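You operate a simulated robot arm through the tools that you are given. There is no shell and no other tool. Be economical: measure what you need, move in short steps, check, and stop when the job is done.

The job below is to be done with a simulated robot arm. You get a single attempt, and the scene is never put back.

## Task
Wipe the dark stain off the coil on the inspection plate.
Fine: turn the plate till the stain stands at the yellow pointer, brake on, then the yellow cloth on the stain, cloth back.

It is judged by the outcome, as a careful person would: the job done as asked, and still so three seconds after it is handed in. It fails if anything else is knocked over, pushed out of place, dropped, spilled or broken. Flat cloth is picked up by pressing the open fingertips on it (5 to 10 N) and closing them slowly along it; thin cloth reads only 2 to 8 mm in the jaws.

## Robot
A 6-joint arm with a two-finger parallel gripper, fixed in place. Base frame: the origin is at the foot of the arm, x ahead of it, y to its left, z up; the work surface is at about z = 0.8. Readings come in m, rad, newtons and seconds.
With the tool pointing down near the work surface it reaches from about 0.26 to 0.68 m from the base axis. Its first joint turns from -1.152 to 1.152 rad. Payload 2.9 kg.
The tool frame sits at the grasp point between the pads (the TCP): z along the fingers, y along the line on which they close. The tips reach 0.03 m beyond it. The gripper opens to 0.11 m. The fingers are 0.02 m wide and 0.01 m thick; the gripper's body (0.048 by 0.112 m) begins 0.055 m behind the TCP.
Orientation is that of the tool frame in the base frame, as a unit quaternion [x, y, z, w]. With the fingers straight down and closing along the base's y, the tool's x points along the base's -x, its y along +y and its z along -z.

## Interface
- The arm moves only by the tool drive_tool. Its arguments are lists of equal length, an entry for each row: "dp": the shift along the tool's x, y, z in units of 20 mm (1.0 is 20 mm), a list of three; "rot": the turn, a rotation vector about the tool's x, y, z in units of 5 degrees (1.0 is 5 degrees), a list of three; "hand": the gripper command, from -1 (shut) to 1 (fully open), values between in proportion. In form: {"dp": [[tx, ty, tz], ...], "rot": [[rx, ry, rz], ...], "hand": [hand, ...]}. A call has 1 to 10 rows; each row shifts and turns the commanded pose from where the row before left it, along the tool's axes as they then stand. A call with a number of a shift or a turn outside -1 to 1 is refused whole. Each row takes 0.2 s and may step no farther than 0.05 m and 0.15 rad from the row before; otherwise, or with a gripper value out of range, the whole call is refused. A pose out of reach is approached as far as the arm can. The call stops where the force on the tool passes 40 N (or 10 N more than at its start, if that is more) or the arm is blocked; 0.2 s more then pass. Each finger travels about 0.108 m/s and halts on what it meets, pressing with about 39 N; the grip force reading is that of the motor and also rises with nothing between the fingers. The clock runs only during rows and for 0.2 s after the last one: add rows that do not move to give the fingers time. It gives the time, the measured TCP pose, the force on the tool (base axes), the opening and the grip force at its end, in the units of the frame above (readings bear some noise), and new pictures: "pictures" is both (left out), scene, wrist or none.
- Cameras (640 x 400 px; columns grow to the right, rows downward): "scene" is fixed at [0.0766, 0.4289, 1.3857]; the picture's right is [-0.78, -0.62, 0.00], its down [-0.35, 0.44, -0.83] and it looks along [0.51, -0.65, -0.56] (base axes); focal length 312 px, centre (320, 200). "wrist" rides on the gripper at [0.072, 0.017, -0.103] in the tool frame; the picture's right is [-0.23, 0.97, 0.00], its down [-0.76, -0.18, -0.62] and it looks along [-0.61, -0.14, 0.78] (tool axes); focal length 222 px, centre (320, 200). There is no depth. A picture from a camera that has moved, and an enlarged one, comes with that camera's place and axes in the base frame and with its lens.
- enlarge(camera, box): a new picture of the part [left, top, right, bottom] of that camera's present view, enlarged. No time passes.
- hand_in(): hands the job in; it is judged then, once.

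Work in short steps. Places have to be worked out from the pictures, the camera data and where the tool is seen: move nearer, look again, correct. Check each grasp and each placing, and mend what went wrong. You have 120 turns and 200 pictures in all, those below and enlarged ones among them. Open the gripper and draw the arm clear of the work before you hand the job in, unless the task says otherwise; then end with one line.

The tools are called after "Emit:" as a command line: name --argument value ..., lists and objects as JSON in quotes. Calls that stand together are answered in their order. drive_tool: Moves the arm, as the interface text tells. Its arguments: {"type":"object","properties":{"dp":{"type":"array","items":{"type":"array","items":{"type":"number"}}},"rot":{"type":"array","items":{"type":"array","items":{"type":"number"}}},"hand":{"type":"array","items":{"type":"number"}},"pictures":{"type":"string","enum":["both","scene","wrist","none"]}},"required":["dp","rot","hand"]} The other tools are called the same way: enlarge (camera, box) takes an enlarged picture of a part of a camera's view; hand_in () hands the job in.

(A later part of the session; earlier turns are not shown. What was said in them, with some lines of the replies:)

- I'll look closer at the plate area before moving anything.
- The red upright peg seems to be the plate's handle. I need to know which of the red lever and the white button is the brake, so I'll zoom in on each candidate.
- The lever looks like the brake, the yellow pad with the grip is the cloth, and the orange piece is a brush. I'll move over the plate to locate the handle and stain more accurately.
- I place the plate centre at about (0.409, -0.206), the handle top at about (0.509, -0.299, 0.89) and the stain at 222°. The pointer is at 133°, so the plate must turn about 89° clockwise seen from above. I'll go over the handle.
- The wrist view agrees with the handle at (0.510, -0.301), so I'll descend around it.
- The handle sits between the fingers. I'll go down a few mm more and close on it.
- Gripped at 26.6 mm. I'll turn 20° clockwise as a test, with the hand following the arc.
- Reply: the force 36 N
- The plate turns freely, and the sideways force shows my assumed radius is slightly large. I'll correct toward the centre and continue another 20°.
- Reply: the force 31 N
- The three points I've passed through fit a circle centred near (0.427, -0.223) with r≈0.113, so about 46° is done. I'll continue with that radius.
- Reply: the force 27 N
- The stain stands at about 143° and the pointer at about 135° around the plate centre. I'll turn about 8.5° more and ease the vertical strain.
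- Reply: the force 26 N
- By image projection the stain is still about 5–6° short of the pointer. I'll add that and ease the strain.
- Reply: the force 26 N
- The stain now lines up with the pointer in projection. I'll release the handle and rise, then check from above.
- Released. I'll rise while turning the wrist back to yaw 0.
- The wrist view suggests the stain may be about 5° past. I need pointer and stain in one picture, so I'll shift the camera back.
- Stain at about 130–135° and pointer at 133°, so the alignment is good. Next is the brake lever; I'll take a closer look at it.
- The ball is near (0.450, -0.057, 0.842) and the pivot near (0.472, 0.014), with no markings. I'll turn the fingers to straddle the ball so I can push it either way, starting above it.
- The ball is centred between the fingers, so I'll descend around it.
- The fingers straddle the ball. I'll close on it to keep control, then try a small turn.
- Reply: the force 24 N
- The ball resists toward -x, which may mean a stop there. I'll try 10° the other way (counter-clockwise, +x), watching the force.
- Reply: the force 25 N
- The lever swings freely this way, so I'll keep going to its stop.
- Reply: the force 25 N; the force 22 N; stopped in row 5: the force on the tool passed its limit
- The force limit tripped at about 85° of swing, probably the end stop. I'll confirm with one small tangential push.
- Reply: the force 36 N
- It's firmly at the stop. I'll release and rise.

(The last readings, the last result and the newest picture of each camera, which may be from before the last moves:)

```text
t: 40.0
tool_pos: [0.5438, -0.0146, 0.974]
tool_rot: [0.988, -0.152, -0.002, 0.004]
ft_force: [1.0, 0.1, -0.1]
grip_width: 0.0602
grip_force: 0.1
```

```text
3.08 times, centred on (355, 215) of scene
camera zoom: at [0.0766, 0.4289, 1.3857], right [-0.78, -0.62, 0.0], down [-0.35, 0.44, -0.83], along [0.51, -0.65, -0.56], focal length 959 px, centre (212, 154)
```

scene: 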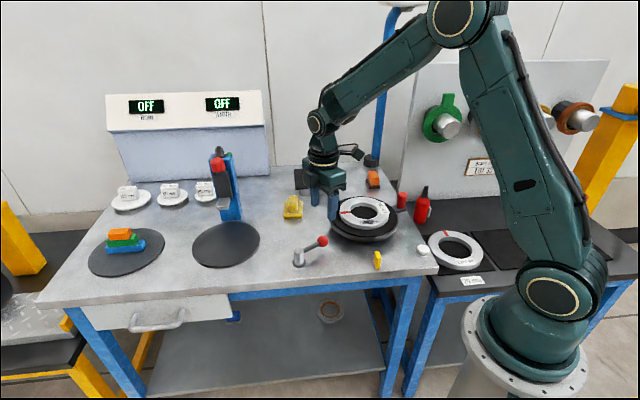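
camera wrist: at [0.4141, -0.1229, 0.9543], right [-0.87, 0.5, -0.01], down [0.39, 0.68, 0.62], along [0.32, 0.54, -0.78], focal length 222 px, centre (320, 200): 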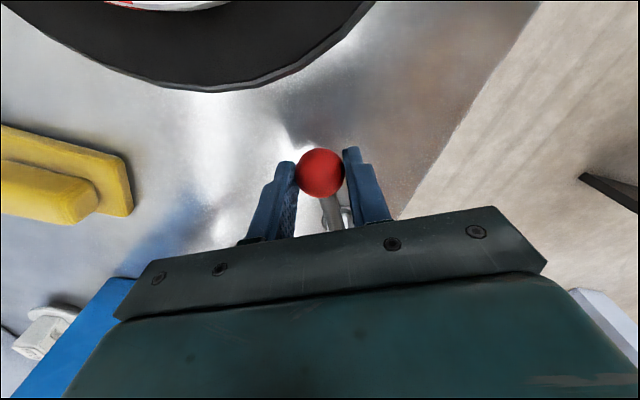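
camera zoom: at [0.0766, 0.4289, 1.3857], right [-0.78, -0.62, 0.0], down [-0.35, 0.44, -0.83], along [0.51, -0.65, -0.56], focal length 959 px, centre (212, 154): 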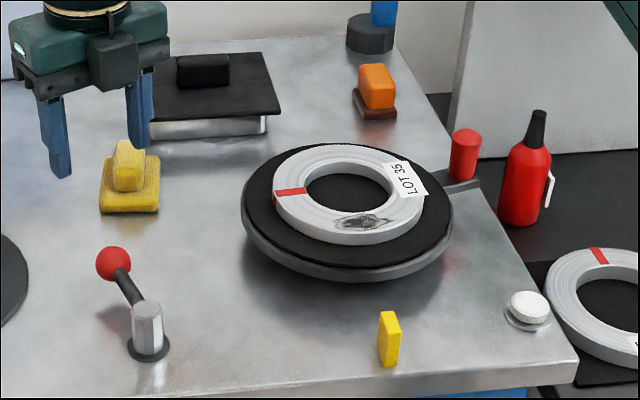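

The lever stays over and the plate hasn't moved. The cloth pad is near (0.640, -0.142) with its ridge running along about 133°, so I'll turn the fingers across the ridge and go above it.

Emit:
drive_tool --dp '[[0, 0, 0], [0, 0, 0], [0, 0, 0], [0, 0, 0], [0, 0, 0], [0, 0, 0]]' --rot '[[0, 0, 1], [0, 0, 1], [0, 0, 1], [0, 0, 1], [0, 0, 1], [0, 0, 0.9]]' --hand '[0.1, 0.1, 0.1, 0.1, 0.1, 0.1]' --pictures "none"

Emit:
drive_tool --dp '[[0.79, 0.08, 0], [0.79, 0.08, 0], [0.79, 0.08, 0], [0.79, 0.08, 0], [0.79, 0.08, 0], [0.79, 0.08, 0], [0.79, 0.08, 0], [0.79, 0.08, 0], [0.79, 0.08, 0], [0.79, 0.08, 0]]' --rot '[[0, 0, 0], [0, 0, 0], [0, 0, 0], [0, 0, 0], [0, 0, 0], [0, 0, 0], [0, 0, 0], [0, 0, 0], [0, 0, 0], [0, 0, 0]]' --hand '[0.1, 0.1, 0.1, 0.1, 0.1, 0.1, 0.1, 0.1, 0.1, 0.1]'

```text
t: 41.4
tool_pos: [0.5454, -0.0143, 0.9749]
tool_rot: [0.917, -0.399, -0.001, 0.005]
ft_force: [0.5, -0.6, -0.1]
grip_width: 0.0607
grip_force: 0.0
```

```text
t: 43.6
tool_pos: [0.6381, -0.1409, 0.9736]
tool_rot: [0.917, -0.398, -0.001, 0.004]
ft_force: [0.2, 1.2, 0.6]
grip_width: 0.0604
grip_force: 0.1
camera wrist: at [0.6754, -0.204, 1.0775], right [-0.87, -0.5, 0.01], down [-0.39, 0.68, 0.62], along [-0.31, 0.53, -0.78], focal length 222 px, centre (320, 200)
```

scene: 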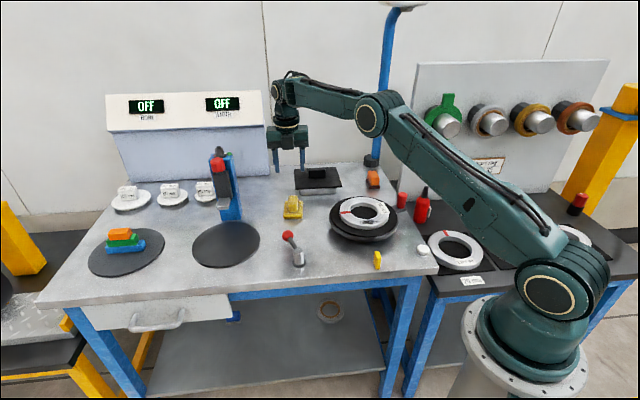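
wrist: 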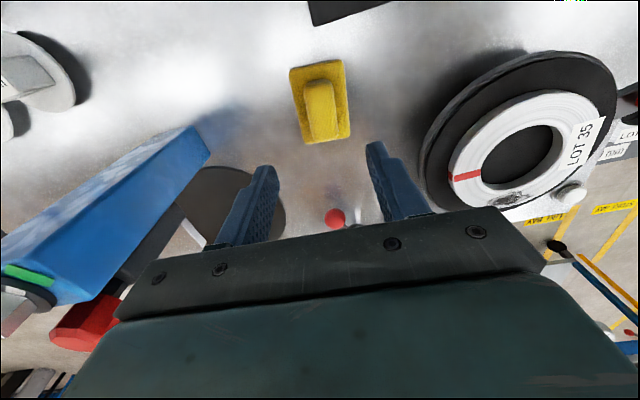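

Pad centre is about (0.637, -0.141) and its axis about 124°. I'll rotate 9° more and descend partway.

Emit:
drive_tool --dp '[[0, 0, 0.6], [0, 0, 0.6], [0, 0, 0.6], [0, 0, 0.6], [0, 0, 0.6], [0, 0, 0.6], [0, 0, 0]]' --rot '[[0, 0, 0.9], [0, 0, 0.9], [0, 0, 0], [0, 0, 0], [0, 0, 0], [0, 0, 0], [0, 0, 0]]' --hand '[0.1, 0.1, 0.1, 0.1, 0.1, 0.1, 0.1]'

Emit:
enlarge --camera "scene" --box '[250, 130, 350, 230]'

```text
t: 45.2
tool_pos: [0.6407, -0.1411, 0.9024]
tool_rot: [0.883, -0.469, -0.001, 0.005]
ft_force: [0.2, 0.2, 0.2]
grip_width: 0.0604
grip_force: 0.1
camera wrist: at [0.6657, -0.211, 1.0056], right [-0.93, -0.36, 0.01], down [-0.28, 0.74, 0.62], along [-0.23, 0.58, -0.79], focal length 222 px, centre (320, 200)
```

scene: 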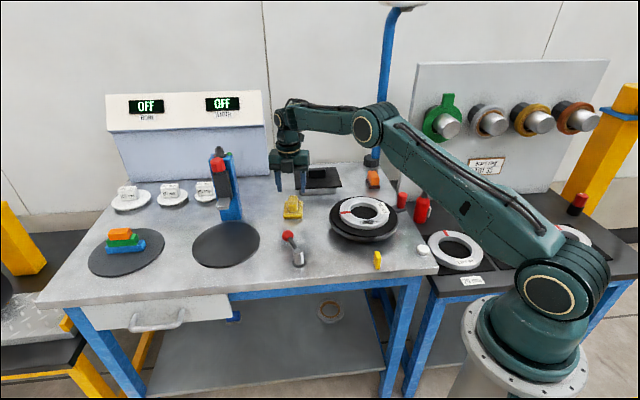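
wrist: 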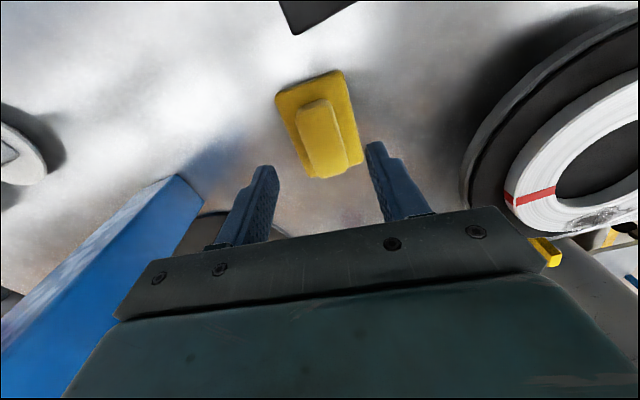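

```text
4.00 times, centred on (300, 180) of scene
camera zoom: at [0.0766, 0.4289, 1.3857], right [-0.78, -0.62, 0.0], down [-0.35, 0.44, -0.83], along [0.51, -0.65, -0.56], focal length 1246 px, centre (400, 280)
```

zoom: 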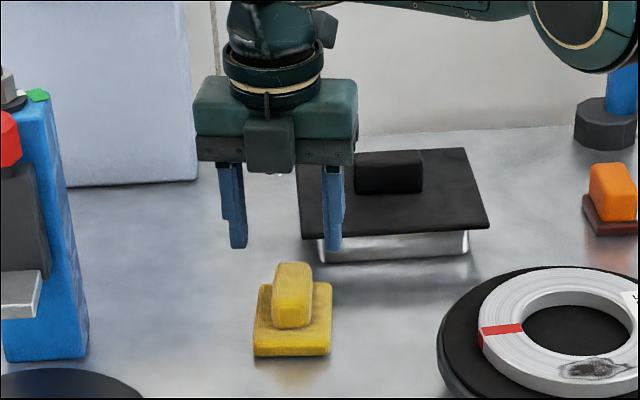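

Refined: pad centre (0.634, -0.141) with its axis at 129.5°. I'll correct by 5° and a few mm, then descend to z≈0.85 around the ridge.

Emit:
drive_tool --dp '[[-0.15, 0.3, 0], [0, 0, 0.5], [0, 0, 0.5], [0, 0, 0.5], [0, 0, 0.5], [0, 0, 0.5], [0, 0, 0]]' --rot '[[0, 0, -1], [0, 0, 0], [0, 0, 0], [0, 0, 0], [0, 0, 0], [0, 0, 0], [0, 0, 0]]' --hand '[0.0, 0.0, 0.0, 0, 0, 0, 0]' --pictures "wrist"

Emit:
enlarge --camera "scene" --box '[260, 160, 330, 230]'

```text
t: 46.8
tool_pos: [0.6341, -0.1428, 0.8526]
tool_rot: [0.903, -0.431, 0.0, 0.005]
ft_force: [0.2, -0.4, 0.2]
grip_width: 0.055
grip_force: 0.1
camera wrist: at [0.6651, -0.2091, 0.956], right [-0.9, -0.44, 0.01], down [-0.34, 0.71, 0.62], along [-0.28, 0.55, -0.78], focal length 222 px, centre (320, 200)
```

wrist: 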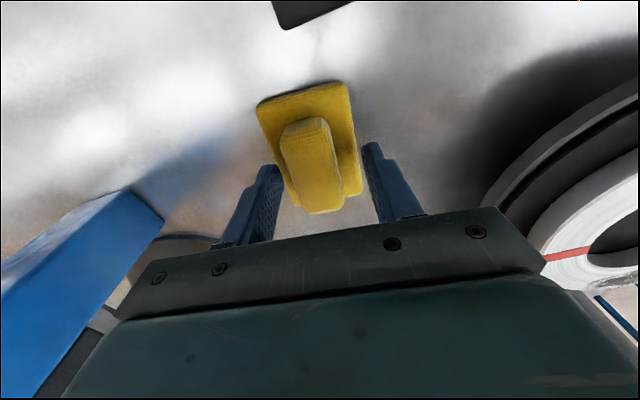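

```text
5.71 times, centred on (295, 195) of scene
camera zoom: at [0.0766, 0.4289, 1.3857], right [-0.78, -0.62, 0.0], down [-0.35, 0.44, -0.83], along [0.51, -0.65, -0.56], focal length 1781 px, centre (463, 229)
```

zoom: 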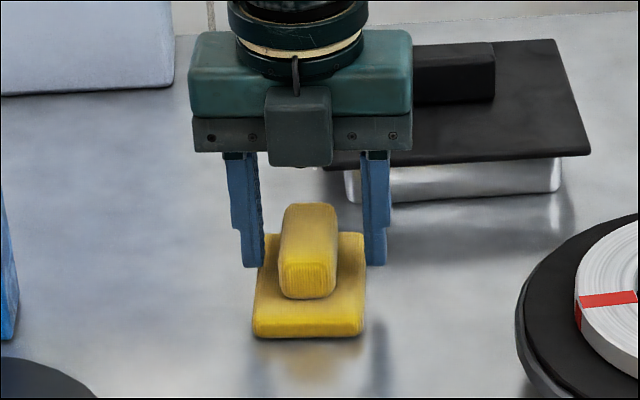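

Straddled and centred. I'll close on the ridge.

Emit:
drive_tool --dp '[[0, 0, 0.1], [0, 0, 0], [0, 0, 0], [0, 0, 0], [0, 0, 0]]' --rot '[[0, 0, 0], [0, 0, 0], [0, 0, 0], [0, 0, 0], [0, 0, 0]]' --hand '[-0.2, -0.4, -0.6, -0.8, -0.8]' --pictures "wrist"

```text
t: 48.0
tool_pos: [0.6325, -0.1439, 0.8523]
tool_rot: [0.903, -0.43, 0.0, 0.005]
ft_force: [0.6, 0.0, 1.8]
grip_width: 0.0293
grip_force: 38.9
camera wrist: at [0.6649, -0.2093, 0.9544], right [-0.9, -0.44, 0.01], down [-0.34, 0.71, 0.62], along [-0.28, 0.55, -0.79], focal length 222 px, centre (320, 200)
```

wrist: 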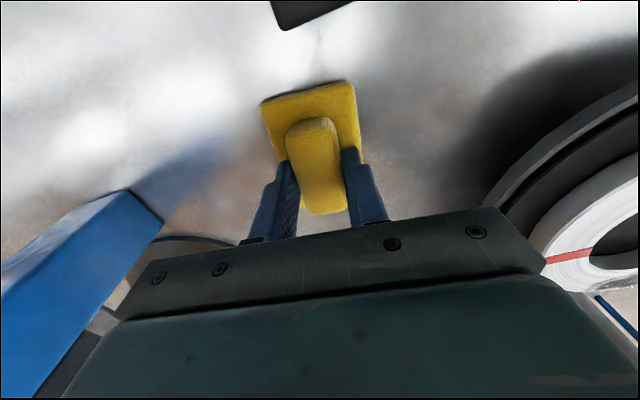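

Gripped at 29 mm; the return spot is (0.6325, -0.144). I'll lift it straight up.

Emit:
drive_tool --dp '[[0, 0, -0.4], [0, 0, -0.8], [0, 0, -0.8], [0, 0, -0.8], [0, 0, -0.8], [0, 0, -0.8], [0, 0, -0.8], [0, 0, -0.4], [0, 0, 0]]' --rot '[[0, 0, 0], [0, 0, 0], [0, 0, 0], [0, 0, 0], [0, 0, 0], [0, 0, 0], [0, 0, 0], [0, 0, 0], [0, 0, 0]]' --hand '[-0.8, -0.8, -0.8, -0.8, -0.8, -0.8, -0.8, -0.8, -0.8]' --pictures "wrist"

Emit:
enlarge --camera "scene" --box '[240, 130, 400, 250]'

```text
t: 50.0
tool_pos: [0.6345, -0.1404, 0.9628]
tool_rot: [0.902, -0.431, 0.001, 0.004]
ft_force: [-0.5, 0.6, -0.8]
grip_width: 0.0287
grip_force: 38.5
camera wrist: at [0.6655, -0.2076, 1.0661], right [-0.9, -0.44, 0.01], down [-0.34, 0.71, 0.62], along [-0.28, 0.55, -0.79], focal length 222 px, centre (320, 200)
```

wrist: 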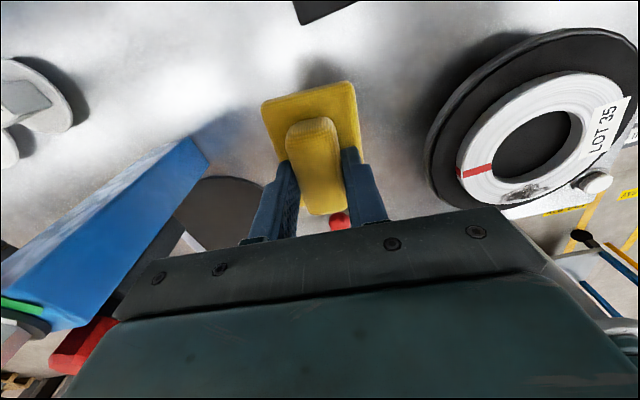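

```text
3.33 times, centred on (320, 190) of scene
camera zoom: at [0.0766, 0.4289, 1.3857], right [-0.78, -0.62, 0.0], down [-0.35, 0.44, -0.83], along [0.51, -0.65, -0.56], focal length 1039 px, centre (320, 233)
```

zoom: 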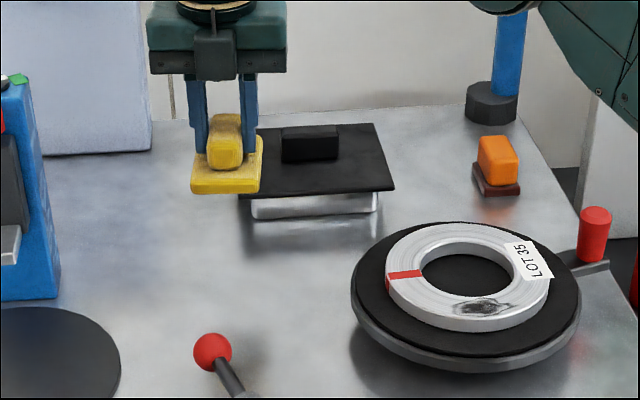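

The cloth is lifted cleanly. I'll carry it over the stain at the same height.

Emit:
drive_tool --dp '[[-0.557, 0.877, 0], [-0.557, 0.877, 0], [-0.557, 0.877, 0], [-0.557, 0.877, 0], [-0.557, 0.877, 0], [-0.557, 0.877, 0], [-0.557, 0.877, 0], [-0.557, 0.877, 0], [-0.557, 0.877, 0], [-0.557, 0.877, 0]]' --rot '[[0, 0, 0], [0, 0, 0], [0, 0, 0], [0, 0, 0], [0, 0, 0], [0, 0, 0], [0, 0, 0], [0, 0, 0], [0, 0, 0], [0, 0, 0]]' --hand '[-0.8, -0.8, -0.8, -0.8, -0.8, -0.8, -0.8, -0.8, -0.8, -0.8]' --pictures "none"

Emit:
drive_tool --dp '[[-0.557, 0.877, 0], [-0.557, 0.877, 0], [0, 0, 0]]' --rot '[[0, 0, 0], [0, 0, 0], [0, 0, 0]]' --hand '[-0.8, -0.8, -0.8]'

Emit:
enlarge --camera "scene" --box '[310, 140, 430, 260]'

```text
t: 52.2
tool_pos: [0.4272, -0.1645, 0.9635]
tool_rot: [0.902, -0.431, 0.0, 0.005]
ft_force: [0.9, -0.3, -1.4]
grip_width: 0.029
grip_force: 38.9
```

```text
t: 53.0
tool_pos: [0.3864, -0.1705, 0.9645]
tool_rot: [0.902, -0.431, -0.001, 0.004]
ft_force: [-0.2, 1.0, -1.5]
grip_width: 0.0289
grip_force: 38.9
camera wrist: at [0.4184, -0.2374, 1.0674], right [-0.9, -0.44, 0.01], down [-0.34, 0.71, 0.62], along [-0.28, 0.55, -0.79], focal length 222 px, centre (320, 200)
```

scene: 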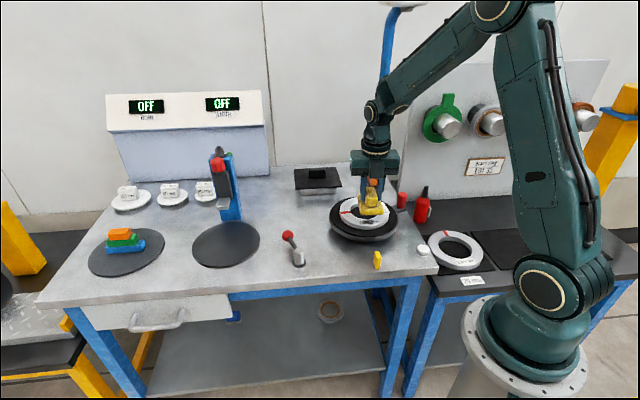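
wrist: 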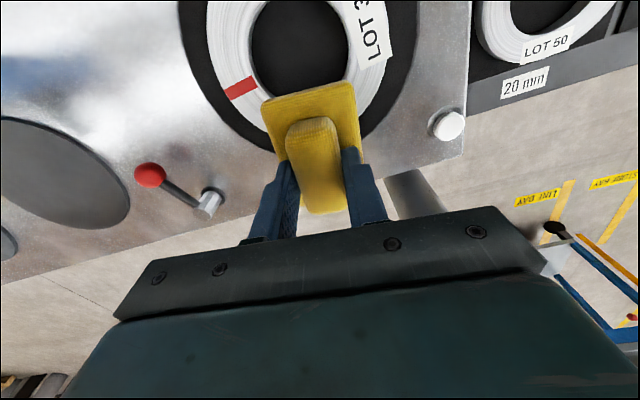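

```text
3.33 times, centred on (370, 200) of scene
camera zoom: at [0.0766, 0.4289, 1.3857], right [-0.78, -0.62, 0.0], down [-0.35, 0.44, -0.83], along [0.51, -0.65, -0.56], focal length 1039 px, centre (153, 200)
```

zoom: 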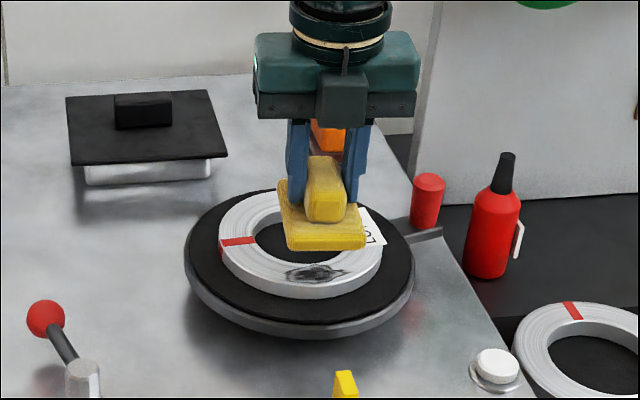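

By projection the pad will land on the stain. I'll descend to just above the coil, then creep down.

Emit:
drive_tool --dp '[[0, 0, 0.6], [0, 0, 0.6], [0, 0, 0.6], [0, 0, 0.3], [0, 0, 0], [0, 0, 0]]' --rot '[[0, 0, 0], [0, 0, 0], [0, 0, 0], [0, 0, 0], [0, 0, 0], [0, 0, 0]]' --hand '[-0.8, -0.8, -0.8, -0.8, -0.8, -0.8]' --pictures "none"

Emit:
enlarge --camera "scene" --box '[330, 170, 410, 250]'

```text
t: 54.4
tool_pos: [0.3864, -0.1719, 0.9224]
tool_rot: [0.902, -0.431, -0.001, 0.004]
ft_force: [0.2, 0.1, -1.0]
grip_width: 0.0289
grip_force: 39.2
```

```text
5.00 times, centred on (370, 210) of scene
camera zoom: at [0.0766, 0.4289, 1.3857], right [-0.78, -0.62, 0.0], down [-0.35, 0.44, -0.83], along [0.51, -0.65, -0.56], focal length 1558 px, centre (70, 150)
```

zoom: 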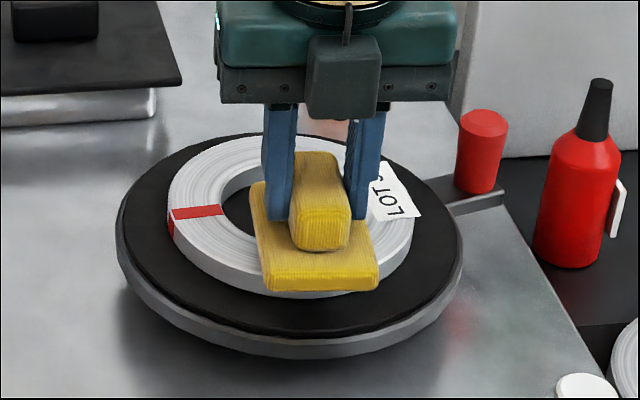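

The pad covers the stain area, so I'll creep down to contact.

Emit:
drive_tool --dp '[[0, 0, 0.1], [0, 0, 0.1], [0, 0, 0.1], [0, 0, 0]]' --rot '[[0, 0, 0], [0, 0, 0], [0, 0, 0], [0, 0, 0]]' --hand '[-0.8, -0.8, -0.8, -0.8]' --pictures "none"

```text
t: 55.4
tool_pos: [0.3863, -0.171, 0.9161]
tool_rot: [0.903, -0.43, -0.001, 0.004]
ft_force: [-0.6, 0.6, -2.1]
grip_width: 0.0291
grip_force: 38.8
```

Emit:
drive_tool --dp '[[0, 0, 0.1], [0, 0, 0.1], [0, 0, 0]]' --rot '[[0, 0, 0], [0, 0, 0], [0, 0, 0]]' --hand '[-0.8, -0.8, -0.8]' --pictures "none"

```text
t: 56.2
tool_pos: [0.3862, -0.1711, 0.9121]
tool_rot: [0.902, -0.431, 0.0, 0.005]
ft_force: [-2.4, -0.5, 4.8]
grip_width: 0.029
grip_force: 39.3
```

Contact at about 5 N. I'll press slightly more and wipe with short strokes along the ring.

Emit:
drive_tool --dp '[[0, 0, 0.05], [0, 0.3, 0], [0, 0.3, 0], [0, -0.3, 0], [0, -0.3, 0], [0, -0.3, 0], [0, -0.3, 0], [0, 0.3, 0], [0, 0.3, 0], [0, 0, 0]]' --rot '[[0, 0, 0], [0, 0, 0], [0, 0, 0], [0, 0, 0], [0, 0, 0], [0, 0, 0], [0, 0, 0], [0, 0, 0], [0, 0, 0], [0, 0, 0]]' --hand '[-0.8, -0.8, -0.8, -0.8, -0.8, -0.8, -0.8, -0.8, -0.8, -0.8]' --pictures "none"

Emit:
enlarge --camera "scene" --box '[330, 170, 410, 250]'

```text
t: 58.4
tool_pos: [0.3867, -0.1701, 0.9114]
tool_rot: [0.903, -0.43, 0.0, 0.004]
ft_force: [6.3, 6.5, 17.3]
grip_width: 0.0289
grip_force: 39.4
```

```text
5.00 times, centred on (370, 210) of scene
camera zoom: at [0.0765, 0.4291, 1.3856], right [-0.78, -0.62, 0.0], down [-0.35, 0.44, -0.83], along [0.51, -0.65, -0.56], focal length 1558 px, centre (70, 150)
```

zoom: 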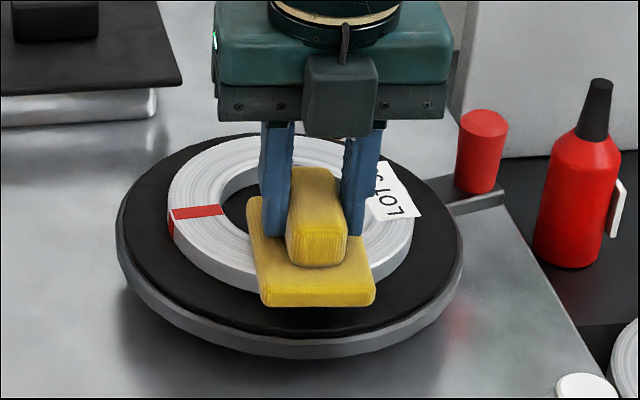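

The plate and coil haven't shifted, so the brake holds. One more gentle set of strokes with lighter pressure, then I'll lift and check.

Emit:
drive_tool --dp '[[0, 0, -0.02], [0, 0.3, 0], [0, 0.2, 0], [0, -0.3, 0], [0, -0.3, 0], [0, -0.3, 0], [0, 0.4, 0], [0, 0, -0.4], [0, 0, -0.8], [0, 0, -0.8]]' --rot '[[0, 0, 0], [0, 0, 0], [0, 0, 0], [0, 0, 0], [0, 0, 0], [0, 0, 0], [0, 0, 0], [0, 0, 0], [0, 0, 0], [0, 0, 0]]' --hand '[-0.8, -0.8, -0.8, -0.8, -0.8, -0.8, -0.8, -0.8, -0.8, -0.8]' --pictures "none"

Emit:
enlarge --camera "scene" --box '[330, 170, 410, 250]'

```text
t: 60.6
tool_pos: [0.3876, -0.1702, 0.9511]
tool_rot: [0.903, -0.431, -0.001, 0.003]
ft_force: [0.2, 0.2, -0.9]
grip_width: 0.0289
grip_force: 39.1
```

```text
5.00 times, centred on (370, 210) of scene
camera zoom: at [0.0766, 0.4289, 1.3857], right [-0.78, -0.62, 0.0], down [-0.35, 0.44, -0.83], along [0.51, -0.65, -0.56], focal length 1558 px, centre (70, 150)
```

zoom: 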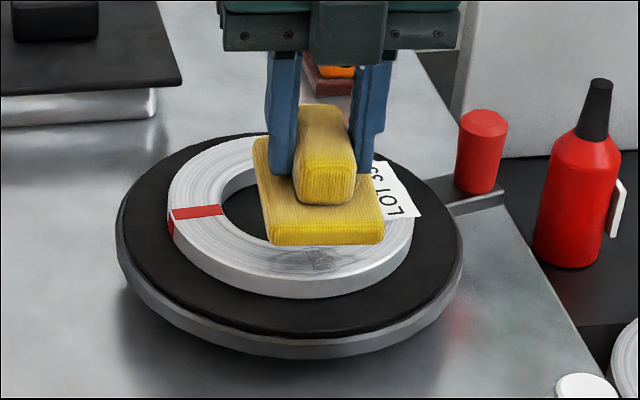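

The stain is much fainter but some remains. I'll go back down for more strokes.

Emit:
drive_tool --dp '[[0, 0, 0.8], [0, 0, 0.8], [0, 0, 0.35], [0, 0.3, 0.05], [0, -0.3, 0], [0, -0.4, 0], [0, 0.4, 0], [0, 0.4, 0], [0, -0.4, 0], [0, 0, 0]]' --rot '[[0, 0, 0], [0, 0, 0], [0, 0, 0], [0, 0, 0], [0, 0, 0], [0, 0, 0], [0, 0, 0], [0, 0, 0], [0, 0, 0], [0, 0, 0]]' --hand '[-0.8, -0.8, -0.8, -0.8, -0.8, -0.8, -0.8, -0.8, -0.8, -0.8]' --pictures "none"

Emit:
drive_tool --dp '[[0, -0.4, 0], [0, 0.4, 0], [-0.3, 0, 0], [0.3, 0, 0], [0.2, 0, 0], [-0.2, 0, 0], [0, 0.4, 0], [0, -0.4, 0], [0, -0.4, 0], [0, 0.4, 0]]' --rot '[[0, 0, 0], [0, 0, 0], [0, 0, 0], [0, 0, 0], [0, 0, 0], [0, 0, 0], [0, 0, 0], [0, 0, 0], [0, 0, 0], [0, 0, 0]]' --hand '[-0.8, -0.8, -0.8, -0.8, -0.8, -0.8, -0.8, -0.8, -0.8, -0.8]' --pictures "none"

Emit:
drive_tool --dp '[[0, 0, -0.4], [0, 0, -0.8], [0, 0, -0.8], [0, 0, -0.8], [0, 0, 0]]' --rot '[[0, 0, 0], [0, 0, 0], [0, 0, 0], [0, 0, 0], [0, 0, 0]]' --hand '[-0.8, -0.8, -0.8, -0.8, -0.8]' --pictures "none"

Emit:
enlarge --camera "scene" --box '[330, 170, 410, 250]'

```text
t: 62.8
tool_pos: [0.3847, -0.1719, 0.9119]
tool_rot: [0.902, -0.432, 0.0, 0.005]
ft_force: [-8.0, -8.9, 23.2]
grip_width: 0.0291
grip_force: 39.7
```

```text
t: 65.0
tool_pos: [0.3863, -0.1697, 0.9119]
tool_rot: [0.903, -0.43, -0.001, 0.003]
ft_force: [1.0, 2.3, 7.8]
grip_width: 0.0291
grip_force: 39.8
```

```text
t: 66.2
tool_pos: [0.3866, -0.1711, 0.9687]
tool_rot: [0.903, -0.43, 0.0, 0.005]
ft_force: [-0.1, -0.1, -0.5]
grip_width: 0.029
grip_force: 38.6
```

```text
5.00 times, centred on (370, 210) of scene
camera zoom: at [0.0766, 0.4289, 1.3857], right [-0.78, -0.62, 0.0], down [-0.35, 0.44, -0.83], along [0.51, -0.65, -0.56], focal length 1558 px, centre (70, 150)
```

zoom: 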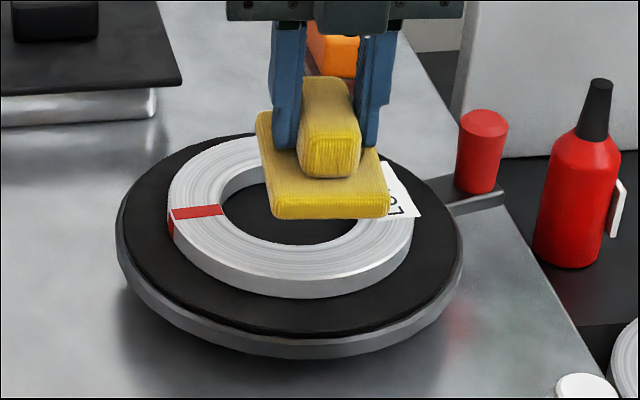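

The stain is gone and the coil hasn't moved. I'll carry the cloth back to its spot.

Emit:
drive_tool --dp '[[0.559, -0.867, 0], [0.559, -0.867, 0], [0.559, -0.867, 0], [0.559, -0.867, 0], [0.559, -0.867, 0], [0.559, -0.867, 0], [0.559, -0.867, 0], [0.559, -0.867, 0], [0.559, -0.867, 0], [0.559, -0.867, 0]]' --rot '[[0, 0, 0], [0, 0, 0], [0, 0, 0], [0, 0, 0], [0, 0, 0], [0, 0, 0], [0, 0, 0], [0, 0, 0], [0, 0, 0], [0, 0, 0]]' --hand '[-0.8, -0.8, -0.8, -0.8, -0.8, -0.8, -0.8, -0.8, -0.8, -0.8]' --pictures "none"

Emit:
drive_tool --dp '[[0.559, -0.867, 0], [0.559, -0.867, 0], [0, 0, 0], [0, 0, 0]]' --rot '[[0, 0, 0], [0, 0, 0], [0, 0, 0], [0, 0, 0]]' --hand '[-0.8, -0.8, -0.8, -0.8]' --pictures "scene"

Emit:
enlarge --camera "scene" --box '[330, 170, 410, 250]'

```text
t: 68.4
tool_pos: [0.5924, -0.1498, 0.9674]
tool_rot: [0.903, -0.43, 0.001, 0.005]
ft_force: [-0.4, -0.1, -0.7]
grip_width: 0.0291
grip_force: 38.7
```

```text
t: 69.4
tool_pos: [0.6324, -0.1445, 0.968]
tool_rot: [0.902, -0.431, -0.001, 0.004]
ft_force: [0.8, 0.2, -0.2]
grip_width: 0.029
grip_force: 38.8
```

scene: 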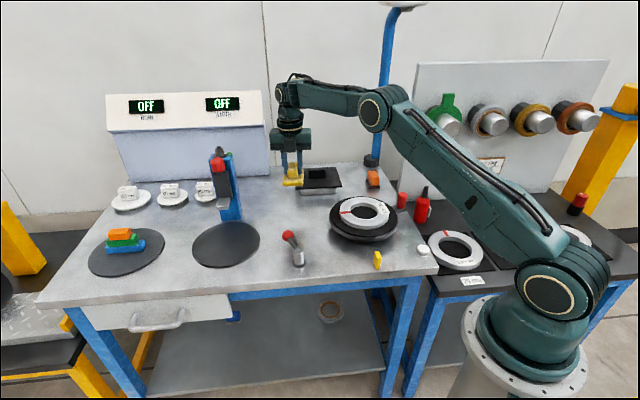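

```text
5.00 times, centred on (370, 210) of scene
camera zoom: at [0.0767, 0.4289, 1.3857], right [-0.78, -0.62, 0.0], down [-0.35, 0.44, -0.83], along [0.51, -0.65, -0.56], focal length 1558 px, centre (70, 150)
```

zoom: 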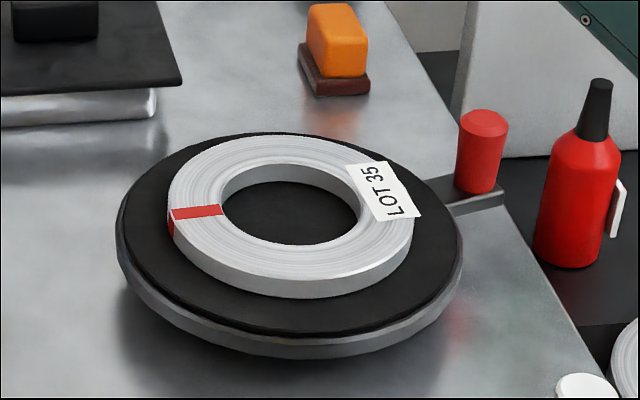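

The coil is clean. I'll lower the cloth to the table.

Emit:
drive_tool --dp '[[0, 0, 0.8], [0, 0, 0.8], [0, 0, 0.8], [0, 0, 0.8], [0, 0, 0.8], [0, 0, 0.8], [0, 0, 0.6], [0, 0, 0.15], [0, 0, 0]]' --rot '[[0, 0, 0], [0, 0, 0], [0, 0, 0], [0, 0, 0], [0, 0, 0], [0, 0, 0], [0, 0, 0], [0, 0, 0], [0, 0, 0]]' --hand '[-0.8, -0.8, -0.8, -0.8, -0.8, -0.8, -0.8, -0.8, -0.8]' --pictures "none"

Emit:
enlarge --camera "scene" --box '[260, 160, 330, 230]'

```text
t: 71.4
tool_pos: [0.632, -0.1451, 0.8544]
tool_rot: [0.902, -0.431, -0.001, 0.004]
ft_force: [-0.6, 0.4, -1.1]
grip_width: 0.0288
grip_force: 38.5
```

```text
5.71 times, centred on (295, 195) of scene
camera zoom: at [0.0766, 0.4289, 1.3857], right [-0.78, -0.62, 0.0], down [-0.35, 0.44, -0.83], along [0.51, -0.65, -0.56], focal length 1781 px, centre (463, 229)
```

zoom: 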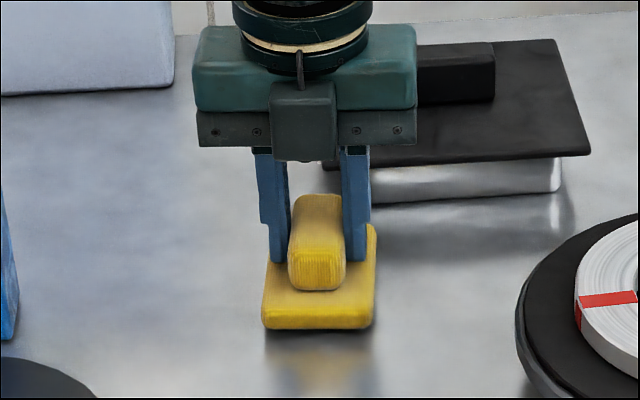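

The cloth sits about 5 mm to the right of its original place in the picture and is still just off the table. I'll shift it back and lower it to contact.

Emit:
drive_tool --dp '[[0, -0.27, 0], [0, 0, 0.1], [0, 0, 0.05], [0, 0, 0]]' --rot '[[0, 0, 0], [0, 0, 0], [0, 0, 0], [0, 0, 0]]' --hand '[-0.8, -0.8, -0.8, -0.8]' --pictures "none"

Emit:
enlarge --camera "scene" --box '[260, 160, 330, 230]'

```text
t: 72.4
tool_pos: [0.6371, -0.1416, 0.8525]
tool_rot: [0.903, -0.43, 0.0, 0.004]
ft_force: [0.3, 0.8, -0.5]
grip_width: 0.029
grip_force: 39.1
```

```text
5.71 times, centred on (295, 195) of scene
camera zoom: at [0.0766, 0.4289, 1.3857], right [-0.78, -0.62, 0.0], down [-0.35, 0.44, -0.83], along [0.51, -0.65, -0.56], focal length 1781 px, centre (463, 229)
```

zoom: 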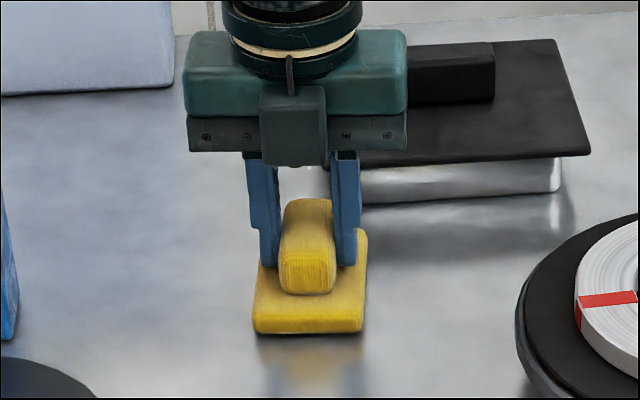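

Emit:
drive_tool --dp '[[-0.08, 0, 0.05], [0, 0, 0.05], [0, 0, 0.04], [0, 0, 0]]' --rot '[[0, 0, 0], [0, 0, 0], [0, 0, 0], [0, 0, 0]]' --hand '[-0.8, -0.8, -0.8, -0.8]' --pictures "none"

```text
t: 73.4
tool_pos: [0.6357, -0.1408, 0.8499]
tool_rot: [0.903, -0.43, 0.0, 0.004]
ft_force: [-3.3, 1.9, 8.6]
grip_width: 0.0292
grip_force: 38.5
```

The cloth is in contact with the table at about 9 N. I'll open slowly and rise.

Emit:
drive_tool --dp '[[0, 0, -0.03], [0, 0, 0], [0, 0, 0], [0, 0, -0.5], [0, 0, -0.8], [0, 0, -0.8], [0, 0, -0.8], [0, 0, -0.8], [0, 0, -0.8], [0, 0, -0.8]]' --rot '[[0, 0, 0], [0, 0, 0], [0, 0, 0], [0, 0, 0], [0, 0, 0], [0, 0, 0], [0, 0, 0], [0, 0, 0], [0, 0, 0], [0, 0, 0]]' --hand '[-0.4, -0.2, 0, 0, 0, 0, 0, 0, 0, 0]' --pictures "none"

Emit:
enlarge --camera "scene" --box '[260, 160, 330, 230]'

```text
t: 75.6
tool_pos: [0.636, -0.1408, 0.9555]
tool_rot: [0.902, -0.431, -0.002, 0.005]
ft_force: [-0.1, 0.0, 0.2]
grip_width: 0.0551
grip_force: 0.0
```

```text
5.71 times, centred on (295, 195) of scene
camera zoom: at [0.0766, 0.4289, 1.3857], right [-0.78, -0.62, 0.0], down [-0.35, 0.44, -0.83], along [0.51, -0.65, -0.56], focal length 1781 px, centre (463, 229)
```

zoom: 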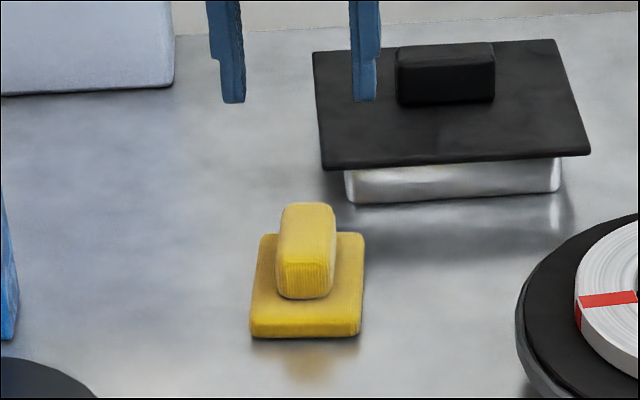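

The cloth is back within 1–2 mm of its original place. I'll draw the arm up and clear, then check the whole scene.

Emit:
drive_tool --dp '[[0, 0, -0.9], [0, 0, -0.9], [0, 0, -0.9], [0, 0, -0.9], [0, 0, -0.9], [0, 0, -0.9], [0, 0, -0.9], [0, 0, -0.9], [0, 0, 0], [0, 0, 0]]' --rot '[[0, 0, 0], [0, 0, 0], [0, 0, 0], [0, 0, 0], [0, 0, 0], [0, 0, 0], [0, 0, 0], [0, 0, 0], [0, 0, 0], [0, 0, 0]]' --hand '[0.3, 0.6, 1, 1, 1, 1, 1, 1, 1, 1]' --pictures "scene"

Emit:
enlarge --camera "scene" --box '[260, 150, 450, 280]'

```text
t: 77.8
tool_pos: [0.625, -0.136, 1.0966]
tool_rot: [0.903, -0.43, 0.0, 0.004]
ft_force: [0.0, -0.5, -0.3]
grip_width: 0.1097
grip_force: 0.2
out of reach, approached as far as the arm can: row 7, 8
```

scene: 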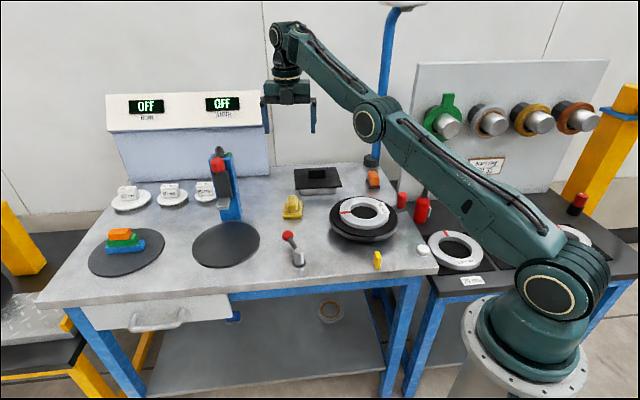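

```text
3.08 times, centred on (355, 215) of scene
camera zoom: at [0.0766, 0.4289, 1.3857], right [-0.78, -0.62, 0.0], down [-0.35, 0.44, -0.83], along [0.51, -0.65, -0.56], focal length 959 px, centre (212, 154)
```

zoom: 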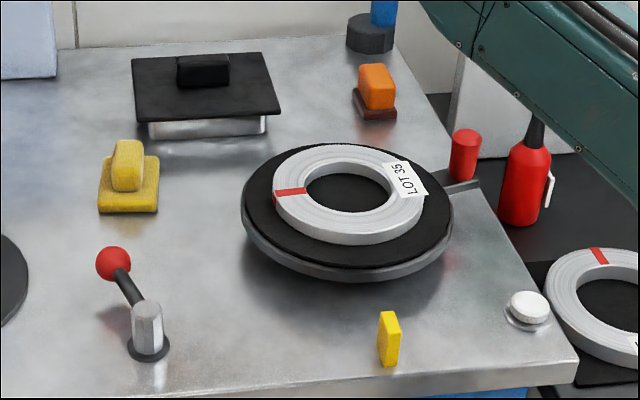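

The coil is clean, the brake lever is over, the cloth is back, nothing else has moved, and the arm is clear and open.

Emit:
hand_in

```text
The job is handed in.
```

The stain is wiped off the coil: I turned the plate until the stain stood at the yellow pointer (within about 3°), swung the red-ball lever to its stop as the brake (it is unlabelled, but the plate stayed put under the wiping), and put the yellow cloth back within 1–2 mm of where it lay.
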